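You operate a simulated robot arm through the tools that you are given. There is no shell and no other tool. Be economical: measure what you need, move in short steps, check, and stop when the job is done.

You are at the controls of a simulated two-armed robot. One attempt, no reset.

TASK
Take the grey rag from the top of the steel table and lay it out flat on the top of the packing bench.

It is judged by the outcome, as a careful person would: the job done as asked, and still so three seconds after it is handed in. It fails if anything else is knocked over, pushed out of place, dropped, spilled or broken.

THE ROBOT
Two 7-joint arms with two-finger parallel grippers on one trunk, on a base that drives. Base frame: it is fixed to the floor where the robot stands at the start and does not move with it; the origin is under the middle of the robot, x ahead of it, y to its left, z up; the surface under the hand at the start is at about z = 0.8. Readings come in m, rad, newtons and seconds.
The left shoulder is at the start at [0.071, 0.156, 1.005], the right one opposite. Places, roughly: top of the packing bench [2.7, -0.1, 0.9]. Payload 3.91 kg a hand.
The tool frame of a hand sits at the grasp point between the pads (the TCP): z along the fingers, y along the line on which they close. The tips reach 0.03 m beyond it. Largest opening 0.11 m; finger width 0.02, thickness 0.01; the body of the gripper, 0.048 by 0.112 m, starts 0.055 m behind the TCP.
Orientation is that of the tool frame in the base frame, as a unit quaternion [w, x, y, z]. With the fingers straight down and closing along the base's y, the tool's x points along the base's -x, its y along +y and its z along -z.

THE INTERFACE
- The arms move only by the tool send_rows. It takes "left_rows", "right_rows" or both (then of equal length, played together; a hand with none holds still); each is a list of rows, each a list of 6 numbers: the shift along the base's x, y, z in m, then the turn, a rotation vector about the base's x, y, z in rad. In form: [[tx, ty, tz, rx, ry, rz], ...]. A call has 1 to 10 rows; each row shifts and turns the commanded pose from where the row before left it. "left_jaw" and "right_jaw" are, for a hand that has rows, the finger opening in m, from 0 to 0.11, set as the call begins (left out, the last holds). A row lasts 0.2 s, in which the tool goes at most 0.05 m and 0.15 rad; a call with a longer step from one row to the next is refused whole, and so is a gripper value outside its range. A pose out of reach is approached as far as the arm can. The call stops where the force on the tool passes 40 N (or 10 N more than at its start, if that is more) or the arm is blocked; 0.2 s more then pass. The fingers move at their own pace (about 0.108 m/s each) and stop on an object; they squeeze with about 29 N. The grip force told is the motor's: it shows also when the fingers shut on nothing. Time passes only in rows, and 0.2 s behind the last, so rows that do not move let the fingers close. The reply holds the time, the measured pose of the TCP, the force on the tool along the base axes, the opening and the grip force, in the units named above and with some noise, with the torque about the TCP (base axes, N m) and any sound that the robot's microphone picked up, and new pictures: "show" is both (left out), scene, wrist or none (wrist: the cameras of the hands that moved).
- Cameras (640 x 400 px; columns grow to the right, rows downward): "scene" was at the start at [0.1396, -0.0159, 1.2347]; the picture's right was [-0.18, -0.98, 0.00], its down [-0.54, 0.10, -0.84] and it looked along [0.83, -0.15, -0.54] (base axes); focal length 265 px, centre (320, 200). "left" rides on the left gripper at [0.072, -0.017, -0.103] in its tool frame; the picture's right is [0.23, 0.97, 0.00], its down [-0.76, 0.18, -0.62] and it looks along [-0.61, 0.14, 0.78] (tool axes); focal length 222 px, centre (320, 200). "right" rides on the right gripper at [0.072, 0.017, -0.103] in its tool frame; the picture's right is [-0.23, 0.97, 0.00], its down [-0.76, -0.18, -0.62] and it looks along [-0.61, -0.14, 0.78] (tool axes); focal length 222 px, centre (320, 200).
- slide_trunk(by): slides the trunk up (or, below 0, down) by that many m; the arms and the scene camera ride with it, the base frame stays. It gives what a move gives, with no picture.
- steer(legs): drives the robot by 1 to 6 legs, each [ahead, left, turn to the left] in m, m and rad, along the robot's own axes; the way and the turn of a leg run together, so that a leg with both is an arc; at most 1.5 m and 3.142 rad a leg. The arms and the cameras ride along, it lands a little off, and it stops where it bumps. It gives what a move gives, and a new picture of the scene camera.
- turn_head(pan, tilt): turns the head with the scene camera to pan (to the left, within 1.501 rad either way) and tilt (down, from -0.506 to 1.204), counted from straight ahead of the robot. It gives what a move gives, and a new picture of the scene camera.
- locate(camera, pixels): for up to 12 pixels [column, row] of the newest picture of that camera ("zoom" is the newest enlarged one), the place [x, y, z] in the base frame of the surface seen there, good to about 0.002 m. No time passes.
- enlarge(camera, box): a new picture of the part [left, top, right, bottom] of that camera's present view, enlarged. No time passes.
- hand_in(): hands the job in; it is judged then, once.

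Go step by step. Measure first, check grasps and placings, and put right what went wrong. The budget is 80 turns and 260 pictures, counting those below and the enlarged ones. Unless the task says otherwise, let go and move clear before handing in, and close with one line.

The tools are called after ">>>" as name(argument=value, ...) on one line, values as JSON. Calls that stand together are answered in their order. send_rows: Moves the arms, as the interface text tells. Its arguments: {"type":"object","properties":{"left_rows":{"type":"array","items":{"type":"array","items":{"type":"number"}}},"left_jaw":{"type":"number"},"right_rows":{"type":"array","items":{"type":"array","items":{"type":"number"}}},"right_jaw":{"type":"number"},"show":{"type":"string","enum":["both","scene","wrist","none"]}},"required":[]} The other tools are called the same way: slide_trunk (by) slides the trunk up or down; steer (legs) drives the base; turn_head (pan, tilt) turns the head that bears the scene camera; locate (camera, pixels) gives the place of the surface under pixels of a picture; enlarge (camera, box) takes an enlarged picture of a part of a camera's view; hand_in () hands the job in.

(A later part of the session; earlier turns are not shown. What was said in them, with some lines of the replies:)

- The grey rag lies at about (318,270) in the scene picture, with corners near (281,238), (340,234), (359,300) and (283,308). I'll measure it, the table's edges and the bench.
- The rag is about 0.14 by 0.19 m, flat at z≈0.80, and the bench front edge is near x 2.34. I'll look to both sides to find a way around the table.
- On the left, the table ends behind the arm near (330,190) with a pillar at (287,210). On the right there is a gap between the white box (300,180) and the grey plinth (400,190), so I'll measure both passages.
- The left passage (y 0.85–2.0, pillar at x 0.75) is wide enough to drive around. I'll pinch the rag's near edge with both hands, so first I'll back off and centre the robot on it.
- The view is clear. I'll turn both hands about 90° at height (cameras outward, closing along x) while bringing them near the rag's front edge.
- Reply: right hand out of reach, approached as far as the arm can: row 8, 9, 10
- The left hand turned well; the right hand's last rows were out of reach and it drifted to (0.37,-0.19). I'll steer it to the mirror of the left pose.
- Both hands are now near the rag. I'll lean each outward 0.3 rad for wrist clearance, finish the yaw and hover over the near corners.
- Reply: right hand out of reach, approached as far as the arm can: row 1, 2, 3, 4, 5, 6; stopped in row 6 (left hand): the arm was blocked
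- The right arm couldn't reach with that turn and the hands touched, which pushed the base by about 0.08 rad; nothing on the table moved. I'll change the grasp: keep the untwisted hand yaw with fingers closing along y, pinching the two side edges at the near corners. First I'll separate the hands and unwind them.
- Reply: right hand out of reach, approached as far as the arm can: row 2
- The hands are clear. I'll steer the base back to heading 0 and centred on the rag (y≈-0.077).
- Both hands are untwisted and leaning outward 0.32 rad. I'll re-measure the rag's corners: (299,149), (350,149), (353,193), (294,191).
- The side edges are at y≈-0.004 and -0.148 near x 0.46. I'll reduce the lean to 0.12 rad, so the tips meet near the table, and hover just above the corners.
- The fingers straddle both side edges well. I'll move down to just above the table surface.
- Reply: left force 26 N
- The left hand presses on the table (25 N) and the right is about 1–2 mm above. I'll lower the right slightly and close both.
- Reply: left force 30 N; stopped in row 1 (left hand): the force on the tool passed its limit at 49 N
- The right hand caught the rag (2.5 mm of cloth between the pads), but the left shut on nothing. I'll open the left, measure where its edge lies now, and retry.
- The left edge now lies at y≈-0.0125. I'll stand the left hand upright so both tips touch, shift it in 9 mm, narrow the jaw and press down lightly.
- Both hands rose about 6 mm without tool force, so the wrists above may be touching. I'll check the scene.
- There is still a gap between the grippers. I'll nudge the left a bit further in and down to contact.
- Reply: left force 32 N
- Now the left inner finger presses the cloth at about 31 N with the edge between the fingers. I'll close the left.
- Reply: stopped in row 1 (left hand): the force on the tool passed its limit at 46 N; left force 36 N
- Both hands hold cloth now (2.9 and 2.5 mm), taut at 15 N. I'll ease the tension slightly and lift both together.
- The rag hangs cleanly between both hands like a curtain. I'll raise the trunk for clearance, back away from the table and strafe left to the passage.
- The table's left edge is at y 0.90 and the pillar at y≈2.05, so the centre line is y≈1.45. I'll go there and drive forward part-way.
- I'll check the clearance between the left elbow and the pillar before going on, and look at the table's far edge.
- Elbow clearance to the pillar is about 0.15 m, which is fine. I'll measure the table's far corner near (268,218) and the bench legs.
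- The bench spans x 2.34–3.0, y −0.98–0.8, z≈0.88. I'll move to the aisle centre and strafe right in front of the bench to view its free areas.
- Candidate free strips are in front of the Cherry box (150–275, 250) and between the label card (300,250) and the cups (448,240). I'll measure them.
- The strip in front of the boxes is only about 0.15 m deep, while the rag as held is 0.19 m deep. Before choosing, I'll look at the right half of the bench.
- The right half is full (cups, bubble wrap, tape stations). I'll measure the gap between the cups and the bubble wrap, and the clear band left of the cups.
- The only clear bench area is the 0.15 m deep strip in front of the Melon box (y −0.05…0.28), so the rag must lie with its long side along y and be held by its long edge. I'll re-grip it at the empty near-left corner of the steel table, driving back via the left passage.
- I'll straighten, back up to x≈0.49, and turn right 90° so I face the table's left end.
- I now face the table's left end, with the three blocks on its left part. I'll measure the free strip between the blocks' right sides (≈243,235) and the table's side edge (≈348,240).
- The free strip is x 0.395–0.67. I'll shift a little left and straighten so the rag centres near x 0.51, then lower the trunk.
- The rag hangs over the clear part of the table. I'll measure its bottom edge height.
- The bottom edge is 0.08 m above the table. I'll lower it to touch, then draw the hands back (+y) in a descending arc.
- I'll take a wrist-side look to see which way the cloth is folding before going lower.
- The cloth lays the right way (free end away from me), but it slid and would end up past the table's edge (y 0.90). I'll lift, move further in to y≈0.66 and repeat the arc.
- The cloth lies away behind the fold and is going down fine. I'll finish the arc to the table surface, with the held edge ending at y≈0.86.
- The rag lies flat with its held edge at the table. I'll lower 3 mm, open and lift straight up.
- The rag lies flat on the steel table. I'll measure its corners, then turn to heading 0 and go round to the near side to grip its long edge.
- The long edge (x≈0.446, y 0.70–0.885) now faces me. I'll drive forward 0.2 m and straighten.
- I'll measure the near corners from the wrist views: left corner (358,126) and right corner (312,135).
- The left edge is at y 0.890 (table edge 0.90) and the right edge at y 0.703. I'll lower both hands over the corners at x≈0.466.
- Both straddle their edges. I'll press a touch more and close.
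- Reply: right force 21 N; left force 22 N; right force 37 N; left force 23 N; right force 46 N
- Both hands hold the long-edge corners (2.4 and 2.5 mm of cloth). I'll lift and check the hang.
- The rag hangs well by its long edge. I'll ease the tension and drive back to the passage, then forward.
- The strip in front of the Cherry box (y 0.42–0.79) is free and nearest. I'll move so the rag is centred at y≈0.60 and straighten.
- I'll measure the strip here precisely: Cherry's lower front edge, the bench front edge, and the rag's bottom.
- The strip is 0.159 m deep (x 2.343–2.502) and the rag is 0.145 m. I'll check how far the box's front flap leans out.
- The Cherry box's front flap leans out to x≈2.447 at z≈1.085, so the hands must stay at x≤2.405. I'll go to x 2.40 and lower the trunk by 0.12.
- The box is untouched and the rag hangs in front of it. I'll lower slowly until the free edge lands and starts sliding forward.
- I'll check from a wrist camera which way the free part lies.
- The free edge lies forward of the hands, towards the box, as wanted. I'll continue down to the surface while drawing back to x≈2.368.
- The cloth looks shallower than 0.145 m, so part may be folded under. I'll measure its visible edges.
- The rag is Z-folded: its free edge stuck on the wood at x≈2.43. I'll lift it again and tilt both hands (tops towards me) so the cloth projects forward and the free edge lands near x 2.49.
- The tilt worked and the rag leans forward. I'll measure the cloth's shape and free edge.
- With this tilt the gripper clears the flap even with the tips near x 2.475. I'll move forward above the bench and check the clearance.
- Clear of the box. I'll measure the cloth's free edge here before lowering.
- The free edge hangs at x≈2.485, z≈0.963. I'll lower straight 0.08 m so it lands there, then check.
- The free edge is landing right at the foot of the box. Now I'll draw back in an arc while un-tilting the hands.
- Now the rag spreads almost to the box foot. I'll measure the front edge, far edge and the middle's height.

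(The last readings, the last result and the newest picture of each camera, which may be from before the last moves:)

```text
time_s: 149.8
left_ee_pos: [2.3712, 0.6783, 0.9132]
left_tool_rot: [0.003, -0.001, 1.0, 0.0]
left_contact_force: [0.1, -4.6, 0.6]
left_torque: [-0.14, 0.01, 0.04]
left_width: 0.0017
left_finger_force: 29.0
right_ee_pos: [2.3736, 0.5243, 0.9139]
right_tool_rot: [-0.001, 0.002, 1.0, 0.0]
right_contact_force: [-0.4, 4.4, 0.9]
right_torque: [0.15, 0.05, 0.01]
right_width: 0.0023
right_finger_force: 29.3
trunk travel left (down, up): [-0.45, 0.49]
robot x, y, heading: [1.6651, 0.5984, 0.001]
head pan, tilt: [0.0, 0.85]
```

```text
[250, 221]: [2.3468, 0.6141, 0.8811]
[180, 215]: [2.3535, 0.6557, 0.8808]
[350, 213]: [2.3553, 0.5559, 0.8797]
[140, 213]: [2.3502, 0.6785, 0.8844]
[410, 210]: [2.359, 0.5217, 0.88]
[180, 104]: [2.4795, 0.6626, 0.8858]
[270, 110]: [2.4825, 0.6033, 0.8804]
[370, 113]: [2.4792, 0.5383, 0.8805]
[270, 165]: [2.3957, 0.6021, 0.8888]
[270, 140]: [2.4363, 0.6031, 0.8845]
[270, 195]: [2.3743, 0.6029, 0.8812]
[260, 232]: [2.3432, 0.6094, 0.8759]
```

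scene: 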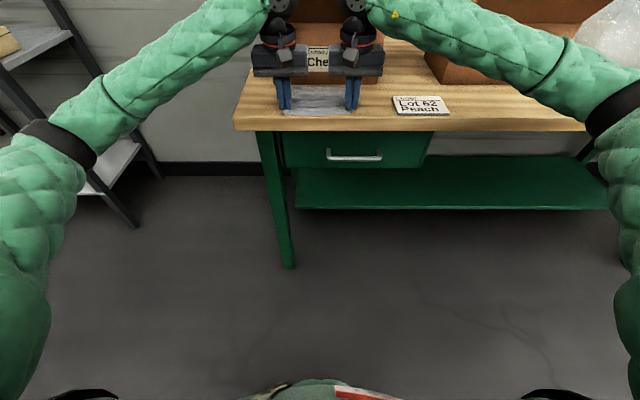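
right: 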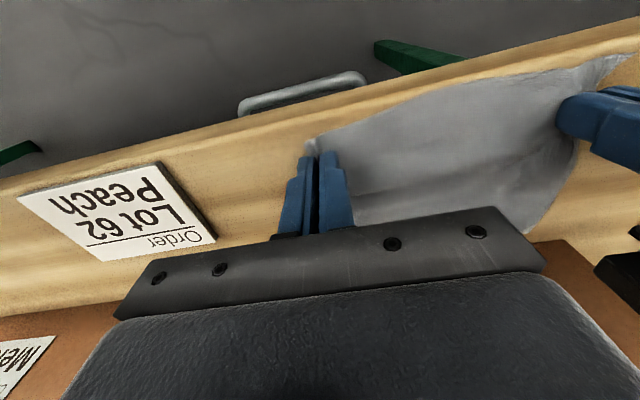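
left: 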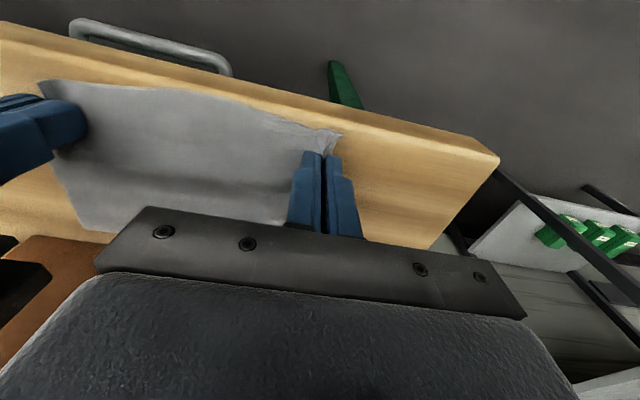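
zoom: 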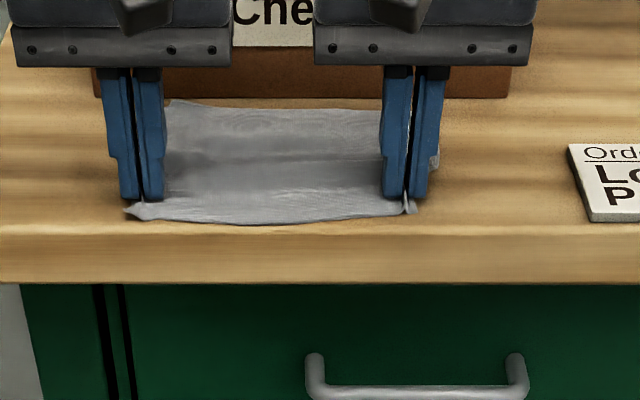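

Front edge at x 2.347–2.355 (bench edge 2.343), far edge at 2.48, all within 9 mm of the surface. I'll lower 2 mm, release and rise straight up.

>>> send_rows(left_rows=[[0, 0, -0.002, 0, 0, 0], [0, 0, 0, 0, 0, 0]], right_rows=[[0, 0, -0.002, 0, 0, 0], [0, 0, 0, 0, 0, 0]], left_jaw=0.025, right_jaw=0.025, show="none")

>>> send_rows(left_rows=[[0, 0, 0.02, 0, 0, 0], [0, 0, 0.04, 0, 0, 0], [-0.01, 0, 0.05, 0, 0, 0], [-0.02, 0, 0.05, 0, 0, 0], [-0.02, 0, 0.04, 0, 0, 0]], right_rows=[[0, 0, 0.02, 0, 0, 0], [0, 0, 0.04, 0, 0, 0], [-0.01, 0, 0.05, 0, 0, 0], [-0.02, 0, 0.05, 0, 0, 0], [-0.02, 0, 0.04, 0, 0, 0]], show="both")

>>> enlarge(camera="scene", box=[250, 50, 410, 160])

```text
time_s: 150.4
left_ee_pos: [2.372, 0.6785, 0.9123]
left_tool_rot: [0.002, 0.0, 1.0, 0.001]
left_contact_force: [1.1, 0.0, 0.4]
left_torque: [-0.01, -0.02, 0.01]
left_width: 0.025
left_finger_force: 0.1
right_ee_pos: [2.3726, 0.5243, 0.911]
right_tool_rot: [0.001, 0.003, 1.0, 0.0]
right_contact_force: [0.7, 0.0, 1.4]
right_torque: [-0.04, 0.04, -0.01]
right_width: 0.025
right_finger_force: 0.0
trunk travel left (down, up): [-0.45, 0.49]
robot x, y, heading: [1.662, 0.5974, -0.001]
head pan, tilt: [0.0, 0.85]
```

```text
refused: row 3 steps farther than a row can; nothing moved
```

```text
3.64 times, centred on (330, 105) of scene
```

zoom: 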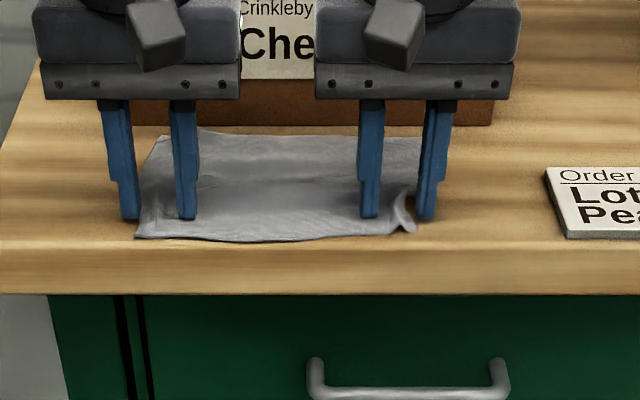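

The fingers are open; the lift was refused only because one row was too long. I'll rise with shorter rows.

>>> send_rows(left_rows=[[0, 0, 0.02, 0, 0, 0], [0, 0, 0.04, 0, 0, 0], [-0.01, 0, 0.045, 0, 0, 0], [-0.02, 0, 0.045, 0, 0, 0], [-0.02, 0, 0.04, 0, 0, 0]], right_rows=[[0, 0, 0.02, 0, 0, 0], [0, 0, 0.04, 0, 0, 0], [-0.01, 0, 0.045, 0, 0, 0], [-0.02, 0, 0.045, 0, 0, 0], [-0.02, 0, 0.04, 0, 0, 0]], show="both")

>>> enlarge(camera="scene", box=[250, 50, 410, 160])

```text
time_s: 151.6
left_ee_pos: [2.3196, 0.6779, 1.1034]
left_tool_rot: [0.004, 0.0, 1.0, 0.0]
left_contact_force: [-0.9, 0.3, 0.4]
left_torque: [-0.01, -0.06, -0.02]
left_width: 0.0253
left_finger_force: 0.1
right_ee_pos: [2.3203, 0.5249, 1.1023]
right_tool_rot: [0.002, 0.003, 1.0, 0.0]
right_contact_force: [0.1, 0.5, 0.6]
right_torque: [0.01, -0.02, 0.0]
right_width: 0.0251
right_finger_force: 0.1
trunk travel left (down, up): [-0.45, 0.49]
robot x, y, heading: [1.6662, 0.5941, -0.001]
head pan, tilt: [0.0, 0.85]
```

scene: 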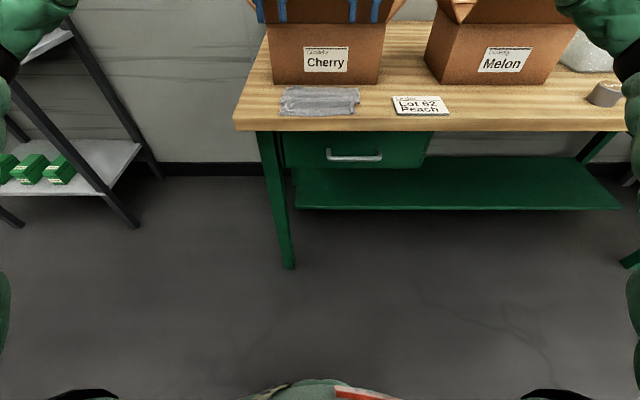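
right: 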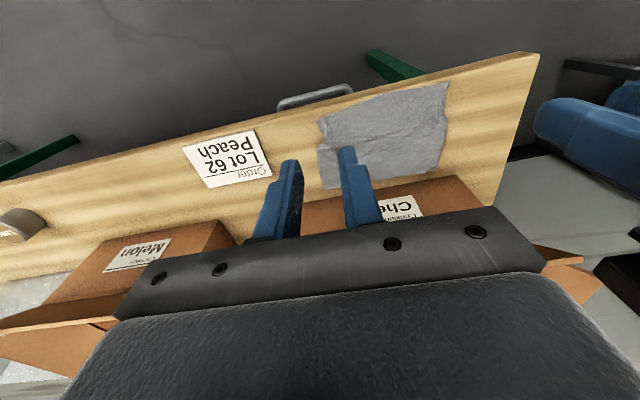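
left: 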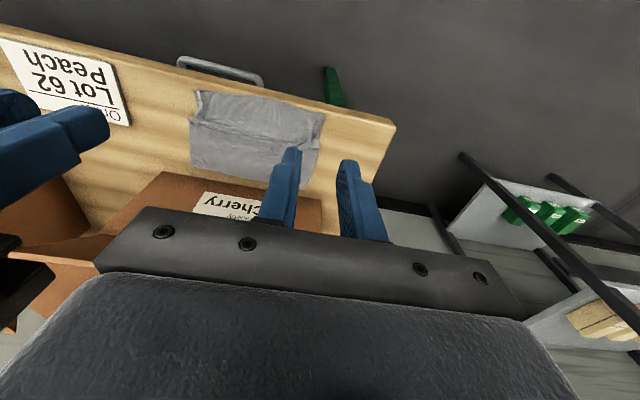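

```text
3.64 times, centred on (330, 105) of scene
```

zoom: 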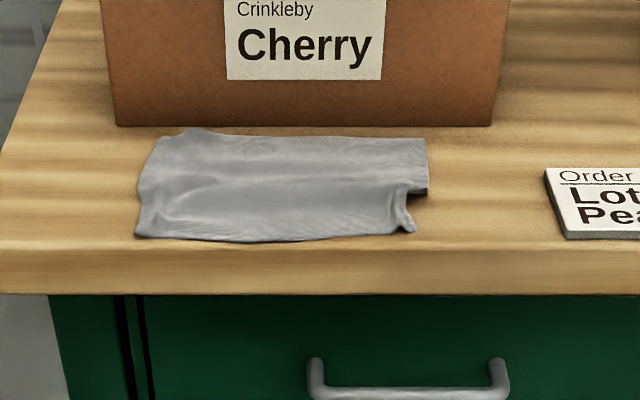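

The rag is on the bench, mostly flat, but the near-right side (zoom 400–428,190–230) still has a pinched ruck. I'll look closer and measure.

>>> enlarge(camera="right", box=[300, 70, 470, 200])

>>> locate(camera="zoom", pixels=[[70, 185], [545, 50], [100, 440], [480, 395], [60, 300], [100, 260], [70, 240], [520, 200], [300, 280], [250, 120]])

```text
3.08 times, centred on (385, 135) of right
```

zoom: 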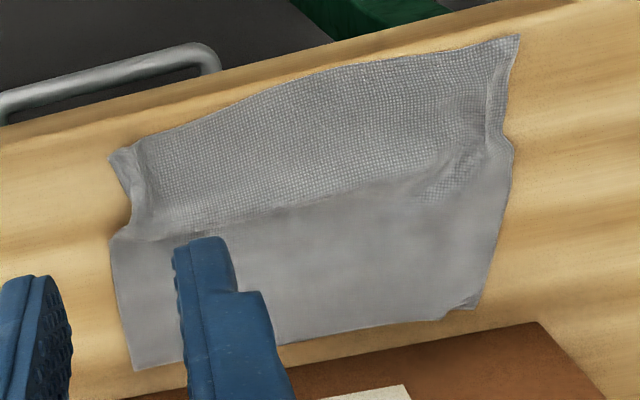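

```text
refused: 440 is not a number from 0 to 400
```

There is a mild ridge across the middle and small rucks at both pinch points. I'll measure heights to judge what needs smoothing.

>>> locate(camera="zoom", pixels=[[115, 160], [150, 180], [135, 225], [130, 245], [115, 250], [250, 210], [370, 180], [440, 180], [495, 130], [490, 80], [515, 45], [300, 270]])

>>> enlarge(camera="left", box=[170, 70, 350, 200])

```text
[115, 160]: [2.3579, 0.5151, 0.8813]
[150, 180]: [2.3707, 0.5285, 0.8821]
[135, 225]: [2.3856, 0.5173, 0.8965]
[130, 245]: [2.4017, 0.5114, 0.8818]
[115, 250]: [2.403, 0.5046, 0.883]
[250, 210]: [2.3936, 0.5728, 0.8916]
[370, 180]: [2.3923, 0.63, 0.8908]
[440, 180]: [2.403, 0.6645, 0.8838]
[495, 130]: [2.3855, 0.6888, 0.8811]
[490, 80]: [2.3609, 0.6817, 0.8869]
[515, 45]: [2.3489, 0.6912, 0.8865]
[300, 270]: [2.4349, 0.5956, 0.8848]
```

```text
3.08 times, centred on (260, 135) of left
```

zoom: 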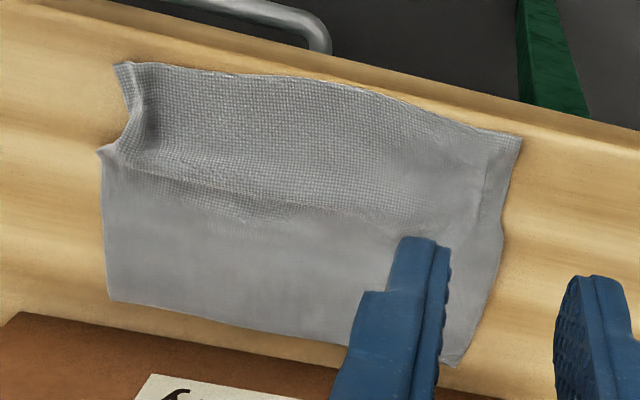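

The ridge is about 12 mm and the right ruck about 17 mm high, so I'll smooth them. First, with closed fingertips pressed on the near corners, I'll drag them gently outward.

>>> send_rows(left_rows=[[0.024, 0, -0.04, 0, 0, 0], [0.024, 0, -0.04, 0, 0, 0], [0, 0, -0.04, 0, 0, 0], [0, 0, -0.04, 0, 0, 0], [0, 0, -0.025, 0, 0, 0], [0, 0, -0.008, 0, 0, 0], [0, 0, -0.002, 0, 0, 0], [0, 0.003, 0, 0, 0, 0], [0, 0.003, 0, 0, 0, 0], [0, 0.003, 0, 0, 0, 0]], right_rows=[[0.028, 0, -0.04, 0, 0, 0], [0.028, 0, -0.04, 0, 0, 0], [0, 0, -0.04, 0, 0, 0], [0, 0, -0.04, 0, 0, 0], [0, 0, -0.025, 0, 0, 0], [0, 0, -0.007, 0, 0, 0], [0, 0, -0.002, 0, 0, 0], [0, -0.005, 0, 0, 0, 0], [0, -0.005, 0, 0, 0, 0], [0, -0.004, 0, 0, 0, 0]], left_jaw=0, right_jaw=0, show="wrist")

>>> enlarge(camera="scene", box=[250, 50, 410, 160])

```text
time_s: 153.5
left_ee_pos: [2.3679, 0.681, 0.9107]
left_tool_rot: [0.006, 0.0, 1.0, 0.0]
left_contact_force: [-0.1, -1.1, 20.7]
left_torque: [0.1, 0.05, 0.0]
left_width: 0.0
left_finger_force: 28.8
right_ee_pos: [2.3752, 0.517, 0.912]
right_tool_rot: [0.004, 0.003, 1.0, 0.002]
right_contact_force: [-0.6, -0.1, 18.4]
right_torque: [-0.16, -0.08, 0.0]
right_width: 0.0
right_finger_force: 29.4
trunk travel left (down, up): [-0.45, 0.49]
robot x, y, heading: [1.6638, 0.5985, 0.002]
head pan, tilt: [0.0, 0.85]
stopped in row 9 (left hand): the force on the tool passed its limit at 41 N (the readings are from after the stop); the commanded pose is now the measured one
```

right: 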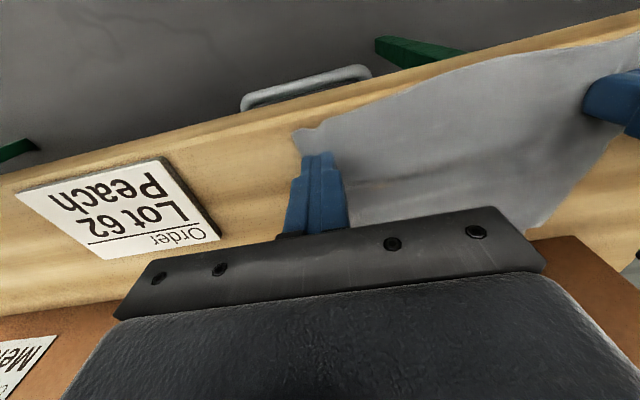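
left: 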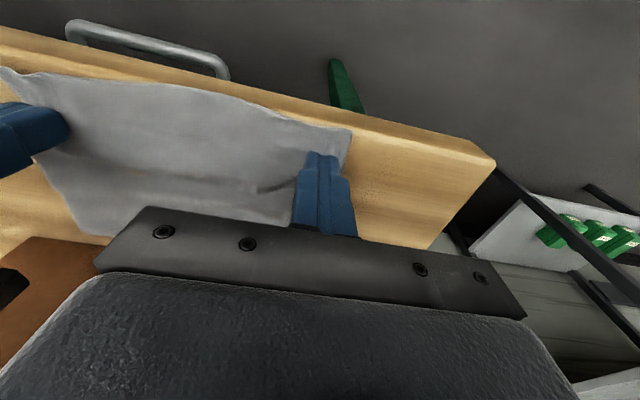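

```text
3.64 times, centred on (330, 105) of scene
```

zoom: 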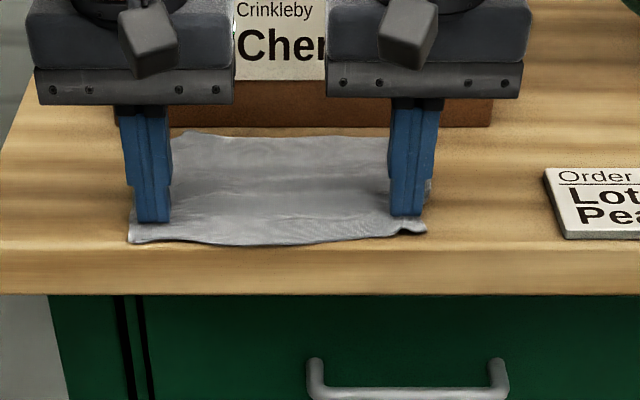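

The outward drag flattened the corners well. I'll pull the right corner a little more, lift, and tilt the hands to reach the far half below the flap.

>>> send_rows(left_rows=[[0, 0, 0, 0, 0, 0], [0, 0, 0, 0, 0, 0], [0, 0, 0.03, 0, 0, 0], [0, 0, 0.03, 0, 0, 0], [0.01, -0.006, 0, 0, -0.13, 0], [0.015, -0.007, 0, 0, -0.13, 0], [0.015, -0.007, 0, 0, -0.13, 0], [0.015, -0.006, -0.01, 0, -0.13, 0]], right_rows=[[0, -0.004, 0, 0, 0, 0], [0, -0.004, 0, 0, 0, 0], [0, 0, 0.03, 0, 0, 0], [0, 0, 0.03, 0, 0, 0], [0.01, 0.006, 0, 0, -0.13, 0], [0.012, 0.007, 0, 0, -0.13, 0], [0.012, 0.007, 0, 0, -0.13, 0], [0.015, 0.006, -0.01, 0, -0.13, 0]], show="wrist")

>>> enlarge(camera="scene", box=[250, 50, 410, 160])

```text
time_s: 155.3
left_ee_pos: [2.4265, 0.655, 0.9553]
left_tool_rot: [0.261, 0.0, 0.965, -0.001]
left_contact_force: [-0.1, -0.3, -0.1]
left_torque: [-0.02, -0.01, 0.02]
left_width: 0.0002
left_finger_force: 28.5
right_ee_pos: [2.4281, 0.5351, 0.9591]
right_tool_rot: [0.26, 0.002, 0.966, 0.002]
right_contact_force: [0.5, -0.3, -0.2]
right_torque: [-0.01, 0.03, -0.05]
right_width: 0.0
right_finger_force: 29.1
trunk travel left (down, up): [-0.45, 0.49]
robot x, y, heading: [1.664, 0.5975, 0.005]
head pan, tilt: [0.0, 0.85]
```

right: 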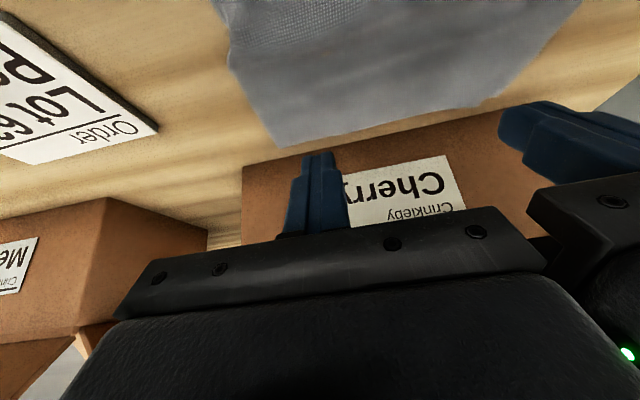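
left: 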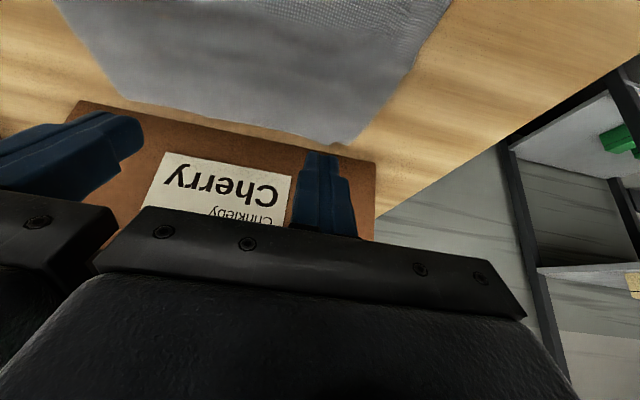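

```text
3.64 times, centred on (330, 105) of scene
```

zoom: 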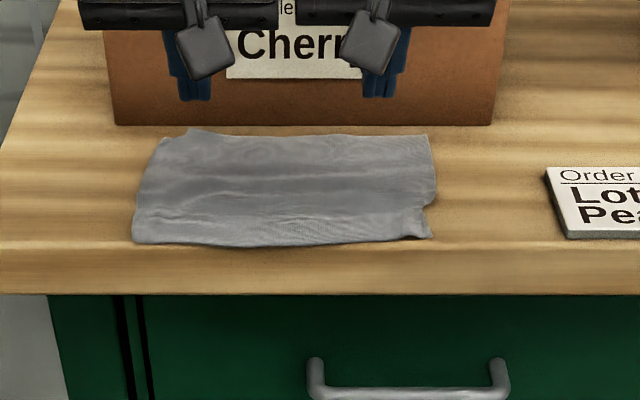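

Much flatter. Now I'll press on the far half and drag it about 1 cm forward to take out the middle ridge, then lift off.

>>> send_rows(left_rows=[[-0.008, 0, -0.02, 0, 0, 0], [0, 0, -0.016, 0, 0, 0], [0, 0, -0.006, 0, 0, 0], [0, 0, -0.003, 0, 0, 0], [0.004, 0, 0, 0, 0, 0], [0.004, 0, 0, 0, 0, 0], [0.003, 0, 0, 0, 0, 0]], right_rows=[[-0.008, 0, -0.023, 0, 0, 0], [0, 0, -0.017, 0, 0, 0], [0, 0, -0.006, 0, 0, 0], [0, 0, -0.003, 0, 0, 0], [0.004, 0, 0, 0, 0, 0], [0.004, 0, 0, 0, 0, 0], [0.003, 0, 0, 0, 0, 0]], show="none")

>>> enlarge(camera="scene", box=[250, 50, 410, 160])

```text
time_s: 156.9
left_ee_pos: [2.4272, 0.6569, 0.9147]
left_tool_rot: [0.262, 0.0, 0.965, 0.0]
left_contact_force: [0.2, 0.2, 0.2]
left_torque: [-0.03, -0.04, 0.0]
left_width: 0.0
left_finger_force: 29.4
right_ee_pos: [2.4281, 0.5352, 0.9123]
right_tool_rot: [0.261, 0.002, 0.965, 0.003]
right_contact_force: [-5.4, 0.9, 22.8]
right_torque: [0.0, -0.01, -0.02]
right_width: 0.0002
right_finger_force: 29.0
trunk travel left (down, up): [-0.45, 0.49]
robot x, y, heading: [1.6669, 0.596, -0.001]
head pan, tilt: [0.0, 0.85]
```

```text
3.64 times, centred on (330, 105) of scene
```

zoom: 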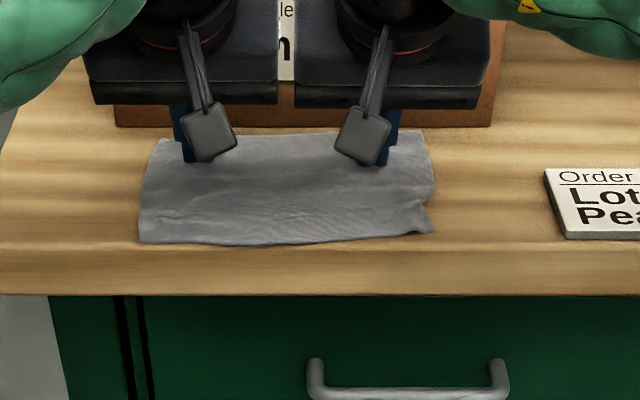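

The right side dragged well (23 N), but the left did not touch. I'll repeat on the left, 4 mm lower, then lift both clear.

>>> send_rows(left_rows=[[-0.008, 0, 0, 0, 0, 0], [0, 0, -0.003, 0, 0, 0], [0, 0, -0.002, 0, 0, 0], [0.004, 0, 0, 0, 0, 0], [0.004, 0, 0, 0, 0, 0], [0.003, 0, 0, 0, 0, 0]], show="none")

>>> send_rows(left_rows=[[0, 0, 0.02, 0, 0, 0], [-0.02, 0, 0.03, 0, 0.1, 0], [-0.03, 0, 0.035, 0, 0.1, 0], [-0.03, 0, 0.035, 0, 0.1, 0], [-0.03, 0, 0.035, 0, 0.1, 0], [-0.03, 0, 0.035, 0, 0.1, 0]], right_rows=[[0, 0, 0.02, 0, 0, 0], [-0.02, 0, 0.03, 0, 0.1, 0], [-0.03, 0, 0.035, 0, 0.1, 0], [-0.03, 0, 0.035, 0, 0.1, 0], [-0.03, 0, 0.035, 0, 0.1, 0], [-0.03, 0, 0.035, 0, 0.1, 0]], show="both")

>>> enlarge(camera="scene", box=[250, 50, 410, 160])

>>> locate(camera="zoom", pixels=[[145, 238], [200, 240], [300, 240], [425, 230], [270, 138], [165, 142], [420, 140], [270, 185], [420, 205], [300, 215], [350, 180], [210, 205]])

```text
time_s: 158.3
left_ee_pos: [2.4283, 0.6562, 0.9115]
left_tool_rot: [0.263, 0.0, 0.965, -0.001]
left_contact_force: [-6.4, 0.0, 26.8]
left_torque: [0.02, 0.04, 0.01]
left_width: 0.0
left_finger_force: 29.0
right_ee_pos: [2.4265, 0.535, 0.9124]
right_tool_rot: [0.26, 0.002, 0.966, 0.002]
right_contact_force: [5.0, 1.3, 20.4]
right_torque: [0.04, -0.29, -0.03]
right_width: 0.0
right_finger_force: 28.6
trunk travel left (down, up): [-0.45, 0.49]
robot x, y, heading: [1.6675, 0.5929, 0.001]
head pan, tilt: [0.0, 0.85]
```

```text
time_s: 159.7
left_ee_pos: [2.2865, 0.6545, 1.0973]
left_tool_rot: [0.014, -0.001, 1.0, 0.0]
left_contact_force: [-0.4, 0.0, -0.6]
left_torque: [-0.01, -0.07, -0.03]
left_width: 0.0
left_finger_force: 28.8
right_ee_pos: [2.289, 0.5325, 1.1006]
right_tool_rot: [0.012, 0.003, 1.0, 0.002]
right_contact_force: [-0.8, -0.4, -0.2]
right_torque: [0.02, -0.02, 0.02]
right_width: 0.0
right_finger_force: 29.0
trunk travel left (down, up): [-0.45, 0.49]
robot x, y, heading: [1.6654, 0.5943, 0.003]
head pan, tilt: [0.0, 0.85]
```

scene: 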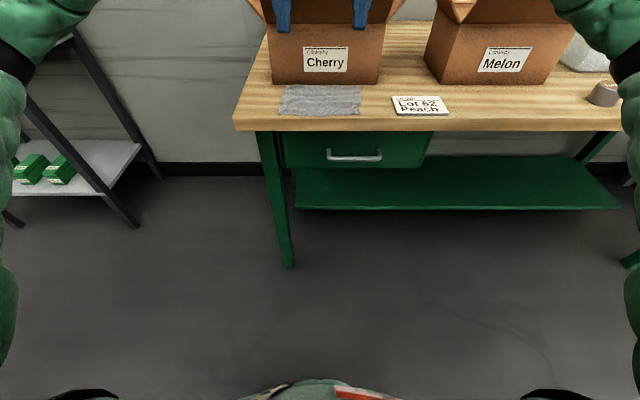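
right: 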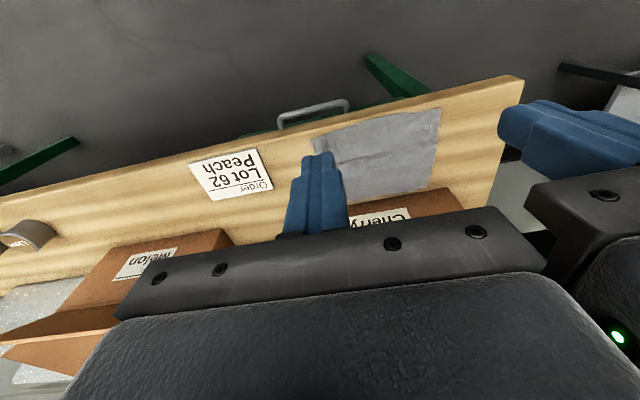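
left: 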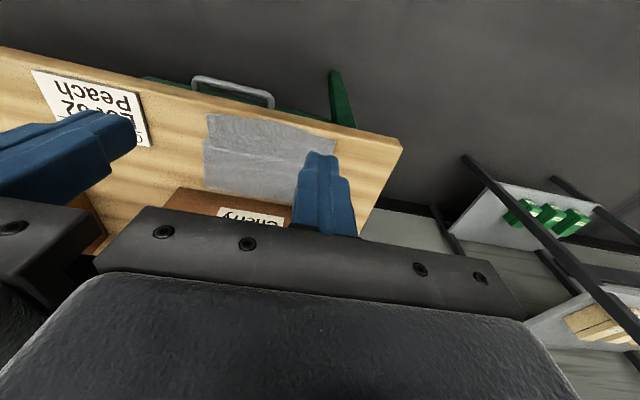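

```text
3.64 times, centred on (330, 105) of scene
```

zoom: 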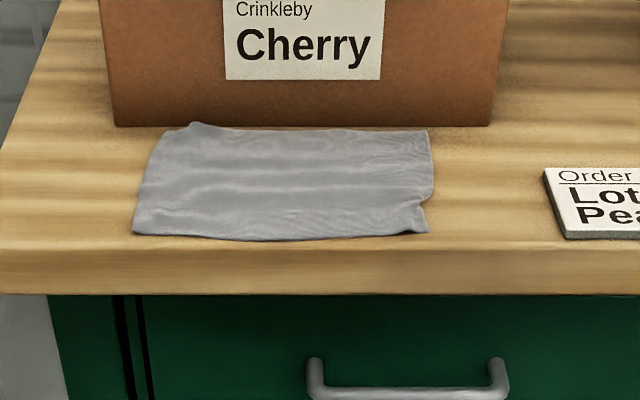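

```text
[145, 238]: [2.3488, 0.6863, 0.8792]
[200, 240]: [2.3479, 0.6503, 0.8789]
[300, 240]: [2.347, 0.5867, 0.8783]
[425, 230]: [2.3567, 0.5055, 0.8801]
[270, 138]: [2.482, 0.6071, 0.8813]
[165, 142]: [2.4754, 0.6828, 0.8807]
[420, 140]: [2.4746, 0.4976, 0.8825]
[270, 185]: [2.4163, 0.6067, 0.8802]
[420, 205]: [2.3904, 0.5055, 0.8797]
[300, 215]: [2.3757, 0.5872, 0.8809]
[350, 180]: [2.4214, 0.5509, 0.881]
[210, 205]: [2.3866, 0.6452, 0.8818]
```

The rag now lies flat within about 3 mm of the bench top, wholly on it (x 2.347–2.49, y 0.50–0.69), and the box and card are undisturbed. I'll back away and hand in.

>>> steer(legs=[[-0.15, 0, 0]])

>>> enlarge(camera="scene", box=[220, 0, 480, 160])

```text
time_s: 161.1
left_ee_pos: [2.1385, 0.6558, 1.0977]
left_tool_rot: [0.015, 0.0, 1.0, -0.001]
left_contact_force: [-0.4, 0.1, 0.4]
left_torque: [0.01, -0.03, 0.03]
left_width: 0.0
left_finger_force: 28.6
right_ee_pos: [2.1402, 0.5327, 1.1003]
right_tool_rot: [0.013, 0.002, 1.0, 0.002]
right_contact_force: [-0.1, 0.1, 0.9]
right_torque: [-0.01, -0.04, 0.01]
right_width: 0.0
right_finger_force: 29.0
trunk travel left (down, up): [-0.45, 0.49]
robot x, y, heading: [1.5208, 0.5934, -0.003]
head pan, tilt: [0.0, 0.85]
```

scene: 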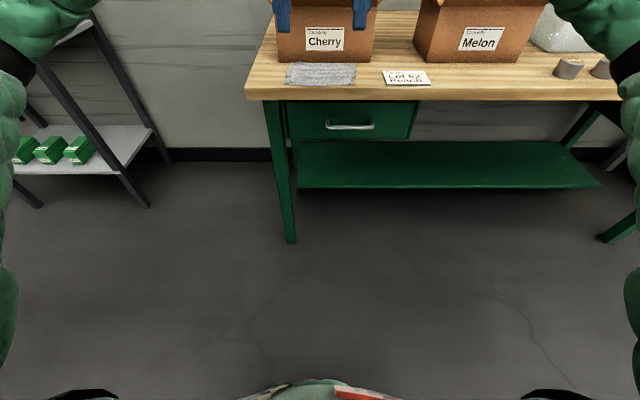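

```text
2.46 times, centred on (350, 80) of scene
```

zoom: 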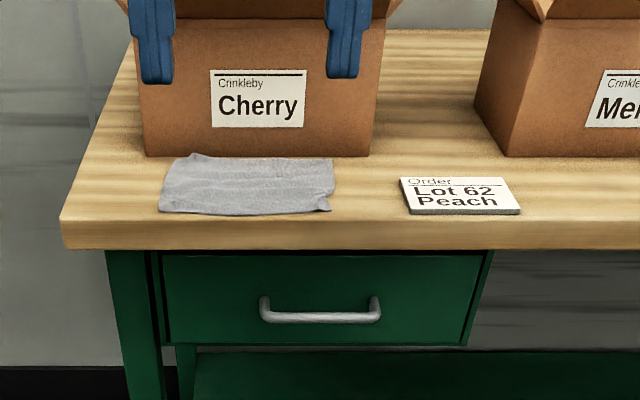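

The rag lies flat on the bench, the hands are clear, and the neighbouring items are in place. I'm handing in.

>>> hand_in()

```text
The job is handed in.
```

The grey rag is laid out flat on the packing bench, in the free strip in front of the Cherry box. Nothing else was knocked over or moved, as far as I could see.
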